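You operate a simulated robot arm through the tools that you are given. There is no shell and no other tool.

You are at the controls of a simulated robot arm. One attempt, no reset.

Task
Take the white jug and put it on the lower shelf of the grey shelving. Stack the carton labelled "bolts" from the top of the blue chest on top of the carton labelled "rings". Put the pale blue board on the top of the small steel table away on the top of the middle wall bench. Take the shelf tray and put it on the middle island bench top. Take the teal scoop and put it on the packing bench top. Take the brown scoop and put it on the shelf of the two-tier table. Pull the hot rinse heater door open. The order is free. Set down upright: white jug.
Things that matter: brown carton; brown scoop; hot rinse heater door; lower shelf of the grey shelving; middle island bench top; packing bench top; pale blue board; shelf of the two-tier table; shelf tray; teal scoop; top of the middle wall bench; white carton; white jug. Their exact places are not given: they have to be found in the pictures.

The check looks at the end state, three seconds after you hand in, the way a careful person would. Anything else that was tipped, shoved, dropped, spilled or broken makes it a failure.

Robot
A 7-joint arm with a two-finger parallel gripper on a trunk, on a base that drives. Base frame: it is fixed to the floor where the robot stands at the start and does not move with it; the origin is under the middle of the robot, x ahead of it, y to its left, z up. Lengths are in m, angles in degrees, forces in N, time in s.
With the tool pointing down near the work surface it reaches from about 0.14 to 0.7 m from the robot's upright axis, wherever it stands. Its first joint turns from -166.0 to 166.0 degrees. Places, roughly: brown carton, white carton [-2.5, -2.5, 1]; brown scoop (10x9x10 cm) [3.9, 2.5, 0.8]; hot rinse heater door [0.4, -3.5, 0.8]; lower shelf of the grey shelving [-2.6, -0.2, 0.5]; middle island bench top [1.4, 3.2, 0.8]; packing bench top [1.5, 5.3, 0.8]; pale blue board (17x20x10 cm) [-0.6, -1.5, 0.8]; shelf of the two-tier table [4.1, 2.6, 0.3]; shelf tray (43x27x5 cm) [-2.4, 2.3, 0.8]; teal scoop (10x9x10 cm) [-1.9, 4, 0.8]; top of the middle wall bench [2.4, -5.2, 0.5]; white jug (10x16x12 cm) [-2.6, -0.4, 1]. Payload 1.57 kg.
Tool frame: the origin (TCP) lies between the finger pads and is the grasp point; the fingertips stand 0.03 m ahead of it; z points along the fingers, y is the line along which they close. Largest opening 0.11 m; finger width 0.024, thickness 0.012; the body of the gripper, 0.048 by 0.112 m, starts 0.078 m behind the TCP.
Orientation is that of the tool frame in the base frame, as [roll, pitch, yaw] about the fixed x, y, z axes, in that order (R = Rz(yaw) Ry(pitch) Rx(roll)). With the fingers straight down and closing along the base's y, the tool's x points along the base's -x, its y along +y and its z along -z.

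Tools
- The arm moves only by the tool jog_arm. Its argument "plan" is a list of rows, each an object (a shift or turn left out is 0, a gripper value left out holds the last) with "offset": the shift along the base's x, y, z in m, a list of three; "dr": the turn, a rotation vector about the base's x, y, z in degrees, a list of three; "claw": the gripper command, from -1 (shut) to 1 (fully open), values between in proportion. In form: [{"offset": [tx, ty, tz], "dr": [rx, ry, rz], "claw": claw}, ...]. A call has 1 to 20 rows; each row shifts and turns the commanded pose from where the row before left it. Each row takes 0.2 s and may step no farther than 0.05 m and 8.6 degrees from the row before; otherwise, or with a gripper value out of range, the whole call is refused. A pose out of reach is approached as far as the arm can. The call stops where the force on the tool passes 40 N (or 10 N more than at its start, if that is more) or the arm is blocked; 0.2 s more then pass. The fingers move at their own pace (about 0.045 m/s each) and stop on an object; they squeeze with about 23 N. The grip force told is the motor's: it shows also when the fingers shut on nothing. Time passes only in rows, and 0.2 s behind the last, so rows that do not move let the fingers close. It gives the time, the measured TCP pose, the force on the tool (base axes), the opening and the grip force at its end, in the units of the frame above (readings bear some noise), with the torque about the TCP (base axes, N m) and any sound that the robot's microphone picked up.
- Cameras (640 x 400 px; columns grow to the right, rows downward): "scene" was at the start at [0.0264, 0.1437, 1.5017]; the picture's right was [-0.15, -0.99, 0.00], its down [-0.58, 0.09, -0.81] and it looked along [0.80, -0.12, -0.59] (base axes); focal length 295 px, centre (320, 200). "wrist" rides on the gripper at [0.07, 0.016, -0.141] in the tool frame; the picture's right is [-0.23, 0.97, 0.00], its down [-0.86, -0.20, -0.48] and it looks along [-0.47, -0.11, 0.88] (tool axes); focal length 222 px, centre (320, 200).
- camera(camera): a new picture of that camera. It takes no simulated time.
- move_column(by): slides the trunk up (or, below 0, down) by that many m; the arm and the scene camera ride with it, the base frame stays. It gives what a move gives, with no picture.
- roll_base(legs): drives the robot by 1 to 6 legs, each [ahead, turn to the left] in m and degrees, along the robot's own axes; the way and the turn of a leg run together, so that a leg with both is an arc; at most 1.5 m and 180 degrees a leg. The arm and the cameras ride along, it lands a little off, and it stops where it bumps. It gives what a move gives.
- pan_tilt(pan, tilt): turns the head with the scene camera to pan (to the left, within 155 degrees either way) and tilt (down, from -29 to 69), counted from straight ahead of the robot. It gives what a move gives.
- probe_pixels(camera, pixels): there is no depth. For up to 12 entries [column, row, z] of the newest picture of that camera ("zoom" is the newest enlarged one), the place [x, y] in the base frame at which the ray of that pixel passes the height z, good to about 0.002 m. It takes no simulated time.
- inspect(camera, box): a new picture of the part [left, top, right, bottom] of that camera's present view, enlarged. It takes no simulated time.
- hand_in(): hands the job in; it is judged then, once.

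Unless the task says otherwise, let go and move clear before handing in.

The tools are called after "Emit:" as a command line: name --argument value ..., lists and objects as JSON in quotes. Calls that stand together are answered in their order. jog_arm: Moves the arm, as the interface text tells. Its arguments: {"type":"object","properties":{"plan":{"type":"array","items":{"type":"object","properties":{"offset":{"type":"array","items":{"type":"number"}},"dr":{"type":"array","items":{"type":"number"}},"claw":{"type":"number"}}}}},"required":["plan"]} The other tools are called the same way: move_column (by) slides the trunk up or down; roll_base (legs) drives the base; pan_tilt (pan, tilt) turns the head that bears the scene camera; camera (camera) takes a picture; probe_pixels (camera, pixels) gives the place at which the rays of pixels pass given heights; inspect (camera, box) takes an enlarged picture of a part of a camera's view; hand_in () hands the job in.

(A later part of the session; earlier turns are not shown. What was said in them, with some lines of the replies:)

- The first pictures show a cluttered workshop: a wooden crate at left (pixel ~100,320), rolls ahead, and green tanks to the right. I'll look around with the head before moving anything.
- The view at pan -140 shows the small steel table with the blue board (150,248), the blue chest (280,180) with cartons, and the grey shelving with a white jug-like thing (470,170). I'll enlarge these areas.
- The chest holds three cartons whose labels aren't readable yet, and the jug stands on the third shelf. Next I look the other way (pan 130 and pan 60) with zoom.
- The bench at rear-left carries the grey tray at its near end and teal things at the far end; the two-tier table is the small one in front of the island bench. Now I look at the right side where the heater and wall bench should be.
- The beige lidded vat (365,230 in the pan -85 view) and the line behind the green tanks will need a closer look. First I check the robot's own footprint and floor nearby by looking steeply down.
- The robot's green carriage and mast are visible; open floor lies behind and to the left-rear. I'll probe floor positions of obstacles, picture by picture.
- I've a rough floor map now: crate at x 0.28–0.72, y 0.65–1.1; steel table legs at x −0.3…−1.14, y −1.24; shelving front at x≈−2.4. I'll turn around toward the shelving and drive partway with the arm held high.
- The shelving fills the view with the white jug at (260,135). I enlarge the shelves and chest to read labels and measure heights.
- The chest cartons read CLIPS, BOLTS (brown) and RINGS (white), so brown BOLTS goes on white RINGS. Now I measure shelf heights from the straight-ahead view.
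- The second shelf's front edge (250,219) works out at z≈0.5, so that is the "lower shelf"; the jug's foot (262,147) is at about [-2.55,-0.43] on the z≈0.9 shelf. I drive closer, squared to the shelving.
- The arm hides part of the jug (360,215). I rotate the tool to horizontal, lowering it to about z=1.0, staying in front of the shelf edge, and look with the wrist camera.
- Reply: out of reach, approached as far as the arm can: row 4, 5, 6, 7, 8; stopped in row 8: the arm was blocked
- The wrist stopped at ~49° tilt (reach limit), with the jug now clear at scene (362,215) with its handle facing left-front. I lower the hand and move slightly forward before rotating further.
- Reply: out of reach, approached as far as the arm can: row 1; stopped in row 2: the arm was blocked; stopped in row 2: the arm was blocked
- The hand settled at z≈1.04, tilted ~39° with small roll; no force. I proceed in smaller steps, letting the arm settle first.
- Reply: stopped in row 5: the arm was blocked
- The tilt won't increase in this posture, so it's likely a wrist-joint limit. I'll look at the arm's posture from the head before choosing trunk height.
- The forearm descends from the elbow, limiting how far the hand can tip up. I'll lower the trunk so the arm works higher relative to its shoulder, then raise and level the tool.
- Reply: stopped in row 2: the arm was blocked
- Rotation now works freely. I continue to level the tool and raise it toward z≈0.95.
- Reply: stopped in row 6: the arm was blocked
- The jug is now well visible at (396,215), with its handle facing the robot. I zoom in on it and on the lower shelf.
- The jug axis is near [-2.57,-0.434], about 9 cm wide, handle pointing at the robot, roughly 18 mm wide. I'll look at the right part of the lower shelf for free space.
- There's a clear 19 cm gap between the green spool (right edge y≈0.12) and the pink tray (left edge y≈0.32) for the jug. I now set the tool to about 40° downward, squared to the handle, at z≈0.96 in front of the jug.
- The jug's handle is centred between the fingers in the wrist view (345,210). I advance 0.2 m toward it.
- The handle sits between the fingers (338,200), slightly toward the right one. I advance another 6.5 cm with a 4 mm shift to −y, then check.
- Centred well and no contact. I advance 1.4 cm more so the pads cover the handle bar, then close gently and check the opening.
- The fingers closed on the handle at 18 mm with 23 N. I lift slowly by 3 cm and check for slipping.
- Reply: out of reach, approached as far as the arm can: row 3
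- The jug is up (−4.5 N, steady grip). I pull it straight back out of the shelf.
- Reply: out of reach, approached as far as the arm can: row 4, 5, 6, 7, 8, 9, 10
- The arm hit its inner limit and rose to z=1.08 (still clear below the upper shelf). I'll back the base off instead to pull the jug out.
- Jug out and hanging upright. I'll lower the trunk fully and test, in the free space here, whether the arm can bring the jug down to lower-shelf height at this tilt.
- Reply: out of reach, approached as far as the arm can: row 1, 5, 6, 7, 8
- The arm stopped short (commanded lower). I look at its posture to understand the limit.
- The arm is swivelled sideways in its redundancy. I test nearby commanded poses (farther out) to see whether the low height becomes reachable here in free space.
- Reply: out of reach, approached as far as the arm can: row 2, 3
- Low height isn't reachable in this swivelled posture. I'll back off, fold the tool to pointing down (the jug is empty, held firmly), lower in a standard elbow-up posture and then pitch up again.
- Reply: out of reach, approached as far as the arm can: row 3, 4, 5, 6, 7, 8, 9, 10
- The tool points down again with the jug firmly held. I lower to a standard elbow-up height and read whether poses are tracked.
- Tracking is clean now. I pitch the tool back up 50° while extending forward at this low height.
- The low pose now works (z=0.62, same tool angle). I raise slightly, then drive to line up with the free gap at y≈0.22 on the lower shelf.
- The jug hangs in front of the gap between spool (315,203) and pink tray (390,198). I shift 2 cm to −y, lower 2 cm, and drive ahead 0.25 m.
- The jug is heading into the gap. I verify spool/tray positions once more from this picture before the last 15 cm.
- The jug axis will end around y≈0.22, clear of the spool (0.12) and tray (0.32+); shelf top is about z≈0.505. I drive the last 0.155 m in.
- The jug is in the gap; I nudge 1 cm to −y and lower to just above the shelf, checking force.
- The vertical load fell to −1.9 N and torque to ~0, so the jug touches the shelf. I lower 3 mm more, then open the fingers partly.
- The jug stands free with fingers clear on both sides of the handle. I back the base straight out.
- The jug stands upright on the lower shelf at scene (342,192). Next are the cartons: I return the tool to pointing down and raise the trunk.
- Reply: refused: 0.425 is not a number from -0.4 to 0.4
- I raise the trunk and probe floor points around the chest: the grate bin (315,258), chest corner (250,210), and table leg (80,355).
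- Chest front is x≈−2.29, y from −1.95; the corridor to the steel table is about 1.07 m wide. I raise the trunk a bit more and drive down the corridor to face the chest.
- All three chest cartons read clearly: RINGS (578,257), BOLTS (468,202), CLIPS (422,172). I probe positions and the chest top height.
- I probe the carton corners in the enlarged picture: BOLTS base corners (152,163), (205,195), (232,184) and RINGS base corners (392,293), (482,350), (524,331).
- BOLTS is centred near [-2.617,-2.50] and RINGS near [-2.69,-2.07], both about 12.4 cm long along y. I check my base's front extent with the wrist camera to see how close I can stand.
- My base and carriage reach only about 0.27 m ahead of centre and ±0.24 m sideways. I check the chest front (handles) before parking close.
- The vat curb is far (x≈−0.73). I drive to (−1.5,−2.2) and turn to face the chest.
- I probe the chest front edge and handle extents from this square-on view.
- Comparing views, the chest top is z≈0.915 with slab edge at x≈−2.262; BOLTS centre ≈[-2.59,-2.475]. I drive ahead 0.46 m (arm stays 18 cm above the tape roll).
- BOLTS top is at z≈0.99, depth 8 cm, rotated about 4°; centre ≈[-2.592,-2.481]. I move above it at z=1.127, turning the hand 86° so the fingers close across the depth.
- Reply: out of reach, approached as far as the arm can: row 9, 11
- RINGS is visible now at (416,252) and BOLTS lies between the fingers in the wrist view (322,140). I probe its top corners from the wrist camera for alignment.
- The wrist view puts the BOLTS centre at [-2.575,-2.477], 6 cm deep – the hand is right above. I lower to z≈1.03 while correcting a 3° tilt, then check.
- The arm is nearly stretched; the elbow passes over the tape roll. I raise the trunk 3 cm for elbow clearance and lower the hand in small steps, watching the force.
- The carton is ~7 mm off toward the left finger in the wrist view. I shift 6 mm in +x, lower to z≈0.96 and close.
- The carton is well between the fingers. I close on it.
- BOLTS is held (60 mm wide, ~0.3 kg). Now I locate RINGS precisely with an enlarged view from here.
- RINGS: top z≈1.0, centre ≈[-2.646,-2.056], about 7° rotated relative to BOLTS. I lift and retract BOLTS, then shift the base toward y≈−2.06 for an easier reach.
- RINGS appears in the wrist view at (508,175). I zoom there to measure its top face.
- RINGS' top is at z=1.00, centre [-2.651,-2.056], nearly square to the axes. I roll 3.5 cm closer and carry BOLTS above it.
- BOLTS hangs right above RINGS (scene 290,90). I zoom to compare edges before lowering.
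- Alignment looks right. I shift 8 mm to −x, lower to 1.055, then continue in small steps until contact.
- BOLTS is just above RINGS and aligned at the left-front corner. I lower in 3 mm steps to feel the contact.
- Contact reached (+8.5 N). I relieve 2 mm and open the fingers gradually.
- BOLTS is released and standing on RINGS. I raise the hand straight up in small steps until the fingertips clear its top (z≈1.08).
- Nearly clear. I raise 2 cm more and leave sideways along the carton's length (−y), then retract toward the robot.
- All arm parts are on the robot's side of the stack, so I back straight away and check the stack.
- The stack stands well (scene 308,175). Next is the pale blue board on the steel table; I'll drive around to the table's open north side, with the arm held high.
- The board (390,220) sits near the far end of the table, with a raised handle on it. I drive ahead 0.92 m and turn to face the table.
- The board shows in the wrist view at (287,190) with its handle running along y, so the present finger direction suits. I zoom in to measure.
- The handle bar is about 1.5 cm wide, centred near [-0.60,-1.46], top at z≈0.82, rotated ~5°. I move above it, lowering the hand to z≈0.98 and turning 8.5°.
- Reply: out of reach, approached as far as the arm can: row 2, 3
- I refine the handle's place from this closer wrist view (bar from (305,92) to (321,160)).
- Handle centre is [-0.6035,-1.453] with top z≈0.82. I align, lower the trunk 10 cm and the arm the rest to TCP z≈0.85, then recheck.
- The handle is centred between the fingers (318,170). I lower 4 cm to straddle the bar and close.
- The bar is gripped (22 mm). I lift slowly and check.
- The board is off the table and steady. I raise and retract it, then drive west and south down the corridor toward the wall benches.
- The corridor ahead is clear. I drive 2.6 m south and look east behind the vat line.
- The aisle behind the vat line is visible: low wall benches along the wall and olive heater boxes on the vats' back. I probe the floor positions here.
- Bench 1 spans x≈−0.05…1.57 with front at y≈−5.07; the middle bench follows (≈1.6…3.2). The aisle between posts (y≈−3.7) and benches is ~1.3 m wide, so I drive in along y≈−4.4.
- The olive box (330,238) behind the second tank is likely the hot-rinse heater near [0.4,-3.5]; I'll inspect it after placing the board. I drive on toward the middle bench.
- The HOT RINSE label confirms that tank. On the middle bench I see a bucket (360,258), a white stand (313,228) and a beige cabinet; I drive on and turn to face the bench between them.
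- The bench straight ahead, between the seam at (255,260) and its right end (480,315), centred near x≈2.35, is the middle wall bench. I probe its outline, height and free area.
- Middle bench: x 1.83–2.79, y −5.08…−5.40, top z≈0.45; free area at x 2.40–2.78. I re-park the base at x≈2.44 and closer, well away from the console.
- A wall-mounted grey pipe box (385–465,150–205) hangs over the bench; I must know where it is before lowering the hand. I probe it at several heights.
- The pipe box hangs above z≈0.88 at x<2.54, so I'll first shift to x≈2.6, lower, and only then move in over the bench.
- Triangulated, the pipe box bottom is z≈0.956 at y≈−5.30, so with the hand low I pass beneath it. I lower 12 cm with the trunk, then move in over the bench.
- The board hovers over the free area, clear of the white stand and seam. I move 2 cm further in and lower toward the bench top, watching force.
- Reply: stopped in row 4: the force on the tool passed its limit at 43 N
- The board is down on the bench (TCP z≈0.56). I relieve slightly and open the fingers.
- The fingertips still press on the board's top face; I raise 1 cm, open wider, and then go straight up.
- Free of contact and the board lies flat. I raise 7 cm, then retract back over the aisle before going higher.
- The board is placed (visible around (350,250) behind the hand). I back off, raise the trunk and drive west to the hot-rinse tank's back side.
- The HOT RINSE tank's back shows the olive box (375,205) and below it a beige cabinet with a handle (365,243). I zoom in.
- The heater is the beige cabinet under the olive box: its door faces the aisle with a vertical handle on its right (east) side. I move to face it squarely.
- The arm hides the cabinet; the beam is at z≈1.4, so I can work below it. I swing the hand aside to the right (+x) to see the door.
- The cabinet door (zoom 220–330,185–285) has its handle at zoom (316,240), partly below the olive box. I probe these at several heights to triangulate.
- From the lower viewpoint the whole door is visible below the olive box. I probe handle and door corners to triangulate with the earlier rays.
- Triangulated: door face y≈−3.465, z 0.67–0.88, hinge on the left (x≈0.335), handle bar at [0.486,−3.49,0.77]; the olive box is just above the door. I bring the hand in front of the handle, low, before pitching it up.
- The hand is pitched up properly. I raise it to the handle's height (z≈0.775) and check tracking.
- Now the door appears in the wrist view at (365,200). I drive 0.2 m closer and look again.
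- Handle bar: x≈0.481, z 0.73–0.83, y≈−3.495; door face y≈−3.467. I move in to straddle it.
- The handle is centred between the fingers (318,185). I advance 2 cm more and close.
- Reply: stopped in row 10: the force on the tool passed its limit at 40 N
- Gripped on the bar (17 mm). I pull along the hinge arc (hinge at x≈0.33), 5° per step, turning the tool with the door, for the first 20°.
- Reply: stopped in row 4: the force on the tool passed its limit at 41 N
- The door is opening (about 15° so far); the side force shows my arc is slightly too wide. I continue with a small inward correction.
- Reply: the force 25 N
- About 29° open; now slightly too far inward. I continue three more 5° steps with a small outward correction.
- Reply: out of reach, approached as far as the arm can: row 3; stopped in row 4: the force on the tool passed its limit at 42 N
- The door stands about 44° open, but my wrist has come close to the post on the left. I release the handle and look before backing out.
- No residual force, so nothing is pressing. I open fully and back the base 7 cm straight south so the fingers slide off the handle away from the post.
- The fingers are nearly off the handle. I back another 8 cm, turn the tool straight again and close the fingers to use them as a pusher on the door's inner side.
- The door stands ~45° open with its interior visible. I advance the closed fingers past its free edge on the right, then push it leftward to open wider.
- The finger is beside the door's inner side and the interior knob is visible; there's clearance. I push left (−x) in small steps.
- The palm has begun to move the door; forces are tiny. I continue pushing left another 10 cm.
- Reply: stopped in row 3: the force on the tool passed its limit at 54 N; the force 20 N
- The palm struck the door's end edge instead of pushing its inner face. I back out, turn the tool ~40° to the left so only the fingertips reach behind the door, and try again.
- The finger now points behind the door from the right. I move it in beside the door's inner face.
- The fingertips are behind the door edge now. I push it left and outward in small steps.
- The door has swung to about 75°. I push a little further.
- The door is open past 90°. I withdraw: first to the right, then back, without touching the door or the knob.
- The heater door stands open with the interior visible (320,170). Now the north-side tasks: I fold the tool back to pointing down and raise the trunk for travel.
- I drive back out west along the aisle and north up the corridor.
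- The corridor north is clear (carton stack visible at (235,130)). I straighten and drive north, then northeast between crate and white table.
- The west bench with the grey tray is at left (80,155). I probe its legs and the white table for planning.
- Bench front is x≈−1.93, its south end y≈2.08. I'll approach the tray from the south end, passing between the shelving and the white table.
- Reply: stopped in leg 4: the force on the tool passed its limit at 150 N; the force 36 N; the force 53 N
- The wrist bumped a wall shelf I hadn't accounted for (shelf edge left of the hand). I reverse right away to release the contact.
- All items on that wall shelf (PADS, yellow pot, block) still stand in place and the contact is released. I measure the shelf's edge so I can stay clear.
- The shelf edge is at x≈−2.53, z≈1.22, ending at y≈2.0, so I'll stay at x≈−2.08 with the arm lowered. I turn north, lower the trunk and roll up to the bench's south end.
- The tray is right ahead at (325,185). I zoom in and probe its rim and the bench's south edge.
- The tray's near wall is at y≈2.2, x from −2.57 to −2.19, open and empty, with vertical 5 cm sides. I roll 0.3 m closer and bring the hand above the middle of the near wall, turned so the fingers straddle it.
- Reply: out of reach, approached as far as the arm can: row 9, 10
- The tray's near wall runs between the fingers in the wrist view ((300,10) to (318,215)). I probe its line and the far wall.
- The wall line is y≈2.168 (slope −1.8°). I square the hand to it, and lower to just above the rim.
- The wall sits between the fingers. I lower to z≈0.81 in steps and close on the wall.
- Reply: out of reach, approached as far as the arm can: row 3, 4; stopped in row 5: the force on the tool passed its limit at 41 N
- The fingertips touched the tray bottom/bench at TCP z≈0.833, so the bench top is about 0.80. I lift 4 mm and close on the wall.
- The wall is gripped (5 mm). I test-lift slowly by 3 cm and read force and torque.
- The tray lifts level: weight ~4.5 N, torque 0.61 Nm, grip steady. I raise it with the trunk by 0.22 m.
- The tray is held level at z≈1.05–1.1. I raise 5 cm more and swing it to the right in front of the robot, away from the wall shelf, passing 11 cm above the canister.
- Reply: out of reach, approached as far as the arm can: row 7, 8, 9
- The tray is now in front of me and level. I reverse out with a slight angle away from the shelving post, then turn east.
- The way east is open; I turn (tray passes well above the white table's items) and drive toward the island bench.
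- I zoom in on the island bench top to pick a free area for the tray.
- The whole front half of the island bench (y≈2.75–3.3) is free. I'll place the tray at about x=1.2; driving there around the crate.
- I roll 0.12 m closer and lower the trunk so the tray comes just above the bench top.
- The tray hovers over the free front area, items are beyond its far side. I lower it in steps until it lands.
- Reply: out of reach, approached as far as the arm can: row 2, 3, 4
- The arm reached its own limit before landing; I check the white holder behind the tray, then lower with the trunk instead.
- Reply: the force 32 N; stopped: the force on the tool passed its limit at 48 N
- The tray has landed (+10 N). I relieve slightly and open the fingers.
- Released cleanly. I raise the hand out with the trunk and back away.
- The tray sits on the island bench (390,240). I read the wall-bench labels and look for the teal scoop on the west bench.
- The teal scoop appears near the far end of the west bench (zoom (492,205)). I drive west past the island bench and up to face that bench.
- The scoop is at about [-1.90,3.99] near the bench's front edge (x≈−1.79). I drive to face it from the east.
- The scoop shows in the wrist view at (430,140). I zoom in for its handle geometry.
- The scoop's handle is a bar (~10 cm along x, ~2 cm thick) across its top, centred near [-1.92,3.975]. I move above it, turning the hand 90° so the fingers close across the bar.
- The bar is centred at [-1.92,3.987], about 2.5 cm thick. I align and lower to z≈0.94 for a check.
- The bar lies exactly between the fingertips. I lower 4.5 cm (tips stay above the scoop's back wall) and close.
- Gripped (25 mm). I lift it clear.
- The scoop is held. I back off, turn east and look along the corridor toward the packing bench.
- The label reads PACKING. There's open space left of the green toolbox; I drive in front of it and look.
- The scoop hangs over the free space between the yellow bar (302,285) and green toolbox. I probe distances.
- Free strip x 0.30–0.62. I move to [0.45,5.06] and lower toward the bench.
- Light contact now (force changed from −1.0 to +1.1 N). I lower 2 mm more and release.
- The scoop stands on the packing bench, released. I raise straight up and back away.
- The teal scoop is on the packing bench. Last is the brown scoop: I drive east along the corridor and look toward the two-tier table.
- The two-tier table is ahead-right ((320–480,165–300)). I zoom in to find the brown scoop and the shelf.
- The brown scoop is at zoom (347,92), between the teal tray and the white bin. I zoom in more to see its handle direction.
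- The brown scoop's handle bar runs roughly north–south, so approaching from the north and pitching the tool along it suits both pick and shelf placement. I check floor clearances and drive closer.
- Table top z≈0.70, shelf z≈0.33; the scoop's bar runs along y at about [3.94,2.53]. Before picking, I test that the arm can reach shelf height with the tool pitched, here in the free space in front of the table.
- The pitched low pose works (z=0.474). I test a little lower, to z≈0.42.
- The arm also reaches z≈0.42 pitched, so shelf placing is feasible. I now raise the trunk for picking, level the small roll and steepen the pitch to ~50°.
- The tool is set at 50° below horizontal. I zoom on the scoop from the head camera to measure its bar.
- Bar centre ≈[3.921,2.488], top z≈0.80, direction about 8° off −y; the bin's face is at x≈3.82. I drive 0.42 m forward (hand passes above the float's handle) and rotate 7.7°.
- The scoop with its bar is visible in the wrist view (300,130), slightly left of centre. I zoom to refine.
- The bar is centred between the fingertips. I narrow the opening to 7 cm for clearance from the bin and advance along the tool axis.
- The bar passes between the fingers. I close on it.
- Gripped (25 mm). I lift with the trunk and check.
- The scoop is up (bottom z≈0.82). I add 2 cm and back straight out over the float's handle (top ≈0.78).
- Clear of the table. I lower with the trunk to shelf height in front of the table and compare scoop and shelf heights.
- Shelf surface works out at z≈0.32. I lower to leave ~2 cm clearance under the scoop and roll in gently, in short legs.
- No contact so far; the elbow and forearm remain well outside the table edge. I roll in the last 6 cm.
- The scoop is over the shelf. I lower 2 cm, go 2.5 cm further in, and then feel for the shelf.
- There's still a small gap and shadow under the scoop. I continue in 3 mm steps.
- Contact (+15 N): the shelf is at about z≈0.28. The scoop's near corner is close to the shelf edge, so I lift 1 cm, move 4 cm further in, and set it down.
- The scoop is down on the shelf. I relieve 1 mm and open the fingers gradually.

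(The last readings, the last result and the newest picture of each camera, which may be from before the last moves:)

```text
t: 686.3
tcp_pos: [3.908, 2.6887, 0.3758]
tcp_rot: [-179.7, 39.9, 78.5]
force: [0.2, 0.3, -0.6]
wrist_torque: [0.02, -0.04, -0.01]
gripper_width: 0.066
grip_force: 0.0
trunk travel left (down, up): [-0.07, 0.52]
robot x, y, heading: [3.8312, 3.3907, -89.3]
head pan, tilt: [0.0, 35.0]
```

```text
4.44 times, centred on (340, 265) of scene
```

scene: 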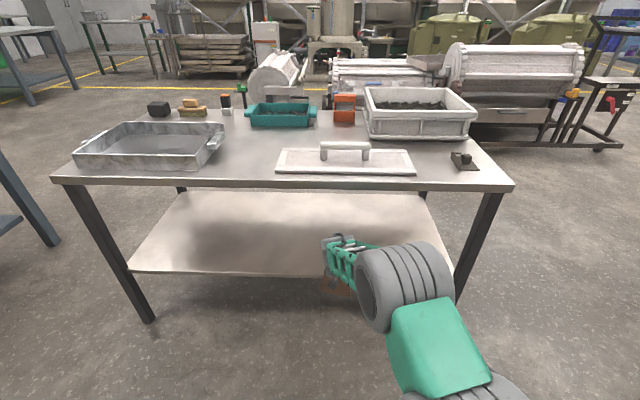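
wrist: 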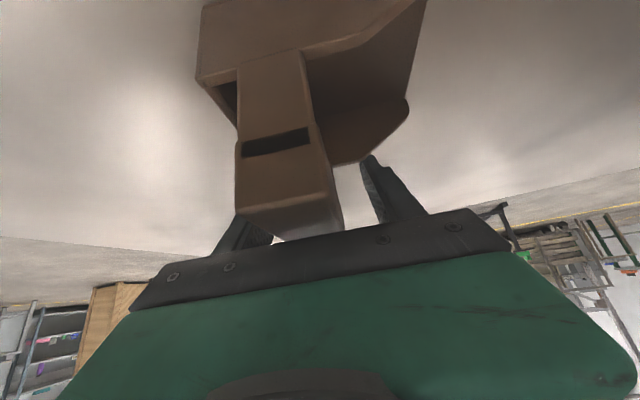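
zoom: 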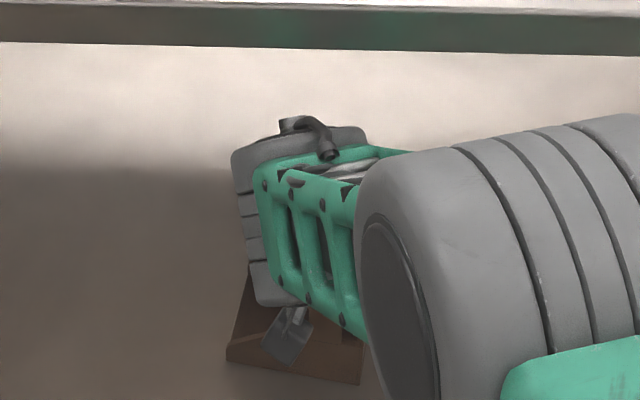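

Released. I withdraw along the tool axis until the tips clear the bar, then back the base out.

Emit:
jog_arm --plan '[{"claw": 0.5}, {"offset": [0.002, 0.01, 0.011]}, {"offset": [0.002, 0.01, 0.011]}, {"offset": [0.002, 0.01, 0.011]}, {"offset": [0.002, 0.01, 0.011]}, {}]'

Emit:
camera --camera "wrist"

Emit:
roll_base --legs '[[-0.1, 0], [-0.35, 0]]'

Emit:
camera --camera "scene"

```text
t: 687.7
tcp_pos: [3.9173, 2.7293, 0.421]
tcp_rot: [-179.7, 39.8, 78.5]
force: [0.0, 0.0, 0.0]
wrist_torque: [0.0, 0.02, 0.0]
gripper_width: 0.0823
grip_force: 0.0
trunk travel left (down, up): [-0.07, 0.52]
robot x, y, heading: [3.831, 3.3946, -89.1]
head pan, tilt: [0.0, 35.0]
```

```text
taken
```

wrist: 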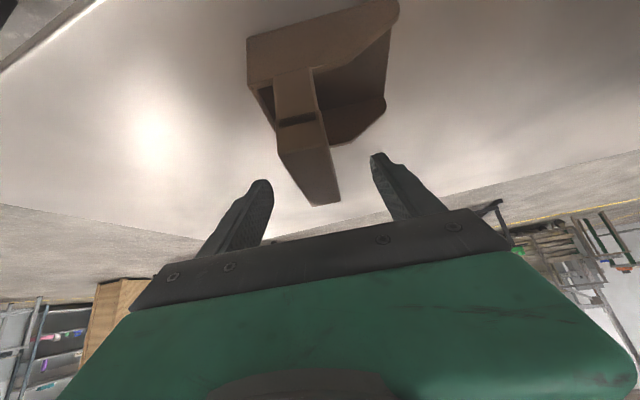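

```text
t: 690.7
tcp_pos: [3.9137, 3.1851, 0.4203]
tcp_rot: [-179.7, 39.9, 78.7]
force: [1.0, -0.1, -0.5]
wrist_torque: [0.02, 0.03, 0.0]
gripper_width: 0.0826
grip_force: 0.1
trunk travel left (down, up): [-0.07, 0.52]
robot x, y, heading: [3.8234, 3.8484, -88.9]
head pan, tilt: [0.0, 35.0]
```

```text
taken
```

scene: 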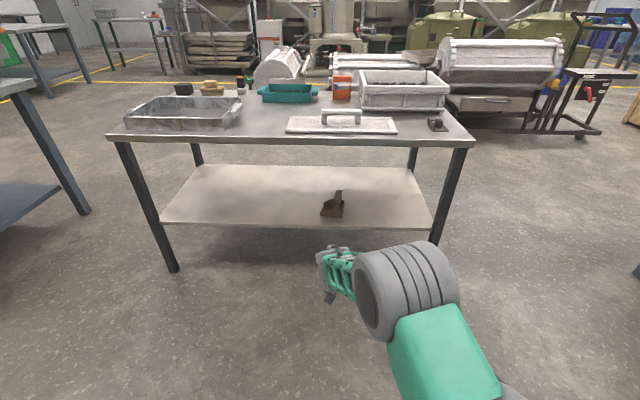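

The brown scoop stands on the two-tier table's shelf (333,205). Before handing in, I look back west to confirm the tray and the teal scoop.

Emit:
move_column --by 0.4

Emit:
pan_tilt --pan -100 --tilt 15

Emit:
inspect --camera "scene" --box '[120, 130, 520, 330]'

Emit:
pan_tilt --pan -120 --tilt 10

Emit:
inspect --camera "scene" --box '[200, 130, 440, 260]'

```text
t: 694.5
tcp_pos: [3.9136, 3.1848, 0.8208]
tcp_rot: [-179.7, 39.9, 78.5]
force: [0.0, 0.2, 0.1]
wrist_torque: [-0.01, 0.01, 0.02]
gripper_width: 0.0825
grip_force: 0.0
trunk travel left (down, up): [-0.47, 0.12]
robot x, y, heading: [3.827, 3.8513, -89.1]
head pan, tilt: [0.0, 35.0]
```

```text
t: 696.3
tcp_pos: [3.9132, 3.1846, 0.8208]
tcp_rot: [-179.8, 39.8, 78.6]
force: [-0.4, -0.8, 0.1]
wrist_torque: [-0.01, 0.02, 0.0]
gripper_width: 0.0826
grip_force: 0.0
trunk travel left (down, up): [-0.47, 0.12]
robot x, y, heading: [3.8257, 3.8523, -89.2]
head pan, tilt: [-100.0, 15.0]
```

```text
1.60 times, centred on (320, 230) of scene
```

zoom: 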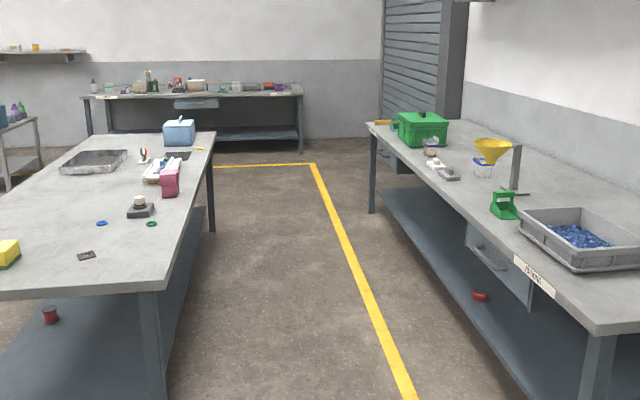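

```text
t: 697.1
tcp_pos: [3.9137, 3.1847, 0.8209]
tcp_rot: [-179.7, 39.9, 78.7]
force: [-0.2, 0.4, 0.0]
wrist_torque: [-0.01, -0.02, 0.0]
gripper_width: 0.0827
grip_force: 0.0
trunk travel left (down, up): [-0.47, 0.12]
robot x, y, heading: [3.8259, 3.8518, -89.1]
head pan, tilt: [-120.0, 10.0]
```

```text
2.67 times, centred on (320, 195) of scene
```

zoom: 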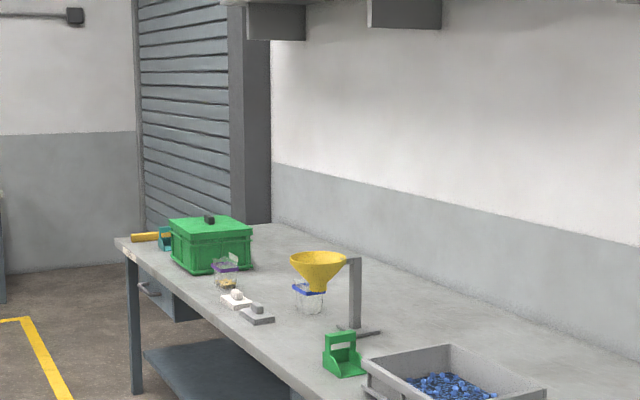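

The tray sits on the island bench and the teal scoop is beside the toolbox on the packing bench. One last check on the wall shelf I brushed.

Emit:
pan_tilt --pan -85 --tilt 10

Emit:
inspect --camera "scene" --box '[200, 120, 360, 220]'

```text
t: 698.1
tcp_pos: [3.9144, 3.1852, 0.82]
tcp_rot: [-179.8, 39.8, 78.7]
force: [-0.6, 0.0, 0.6]
wrist_torque: [-0.01, 0.01, -0.01]
gripper_width: 0.0825
grip_force: 0.0
trunk travel left (down, up): [-0.47, 0.12]
robot x, y, heading: [3.8257, 3.8519, -89.0]
head pan, tilt: [-85.0, 10.0]
```

```text
4.00 times, centred on (280, 170) of scene
```

zoom: 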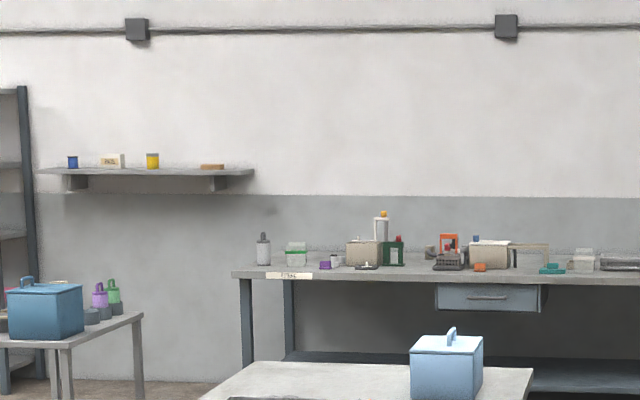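

The wall shelf still holds all four items upright (blue pot, PADS, yellow pot, block), and the white table and west bench items are undisturbed. All seven jobs are done and the gripper is empty and clear, so I hand in.

Emit:
hand_in

```text
The job is handed in.
```

All seven jobs are done and handed in. I checked each one in the camera pictures after finishing it.

| Job | Where it ended up |
|---|---|
| White jug | Upright on the lower shelf of the grey shelving, between the green spool and the pink tray |
| "Bolts" carton (brown) | Stacked on the white "rings" carton on the blue chest |
| Pale blue board | Flat on the middle wall bench, between the white stand and the dye cabinet |
| Shelf tray | On the front half of the middle island bench |
| Teal scoop | On the packing bench, between the yellow bar and the green toolbox |
| Brown scoop | On the shelf of the two-tier table |
| Hot rinse heater door | Swung open past 90° |

**Contact:** while driving to the tray, the arm's wrist bumped the wall shelf above the west bench, and the robot stopped at its 150 N limit. I backed off at once. The last pictures show all four items on that shelf still standing.

The gripper was open, empty and clear of everything at hand-in.
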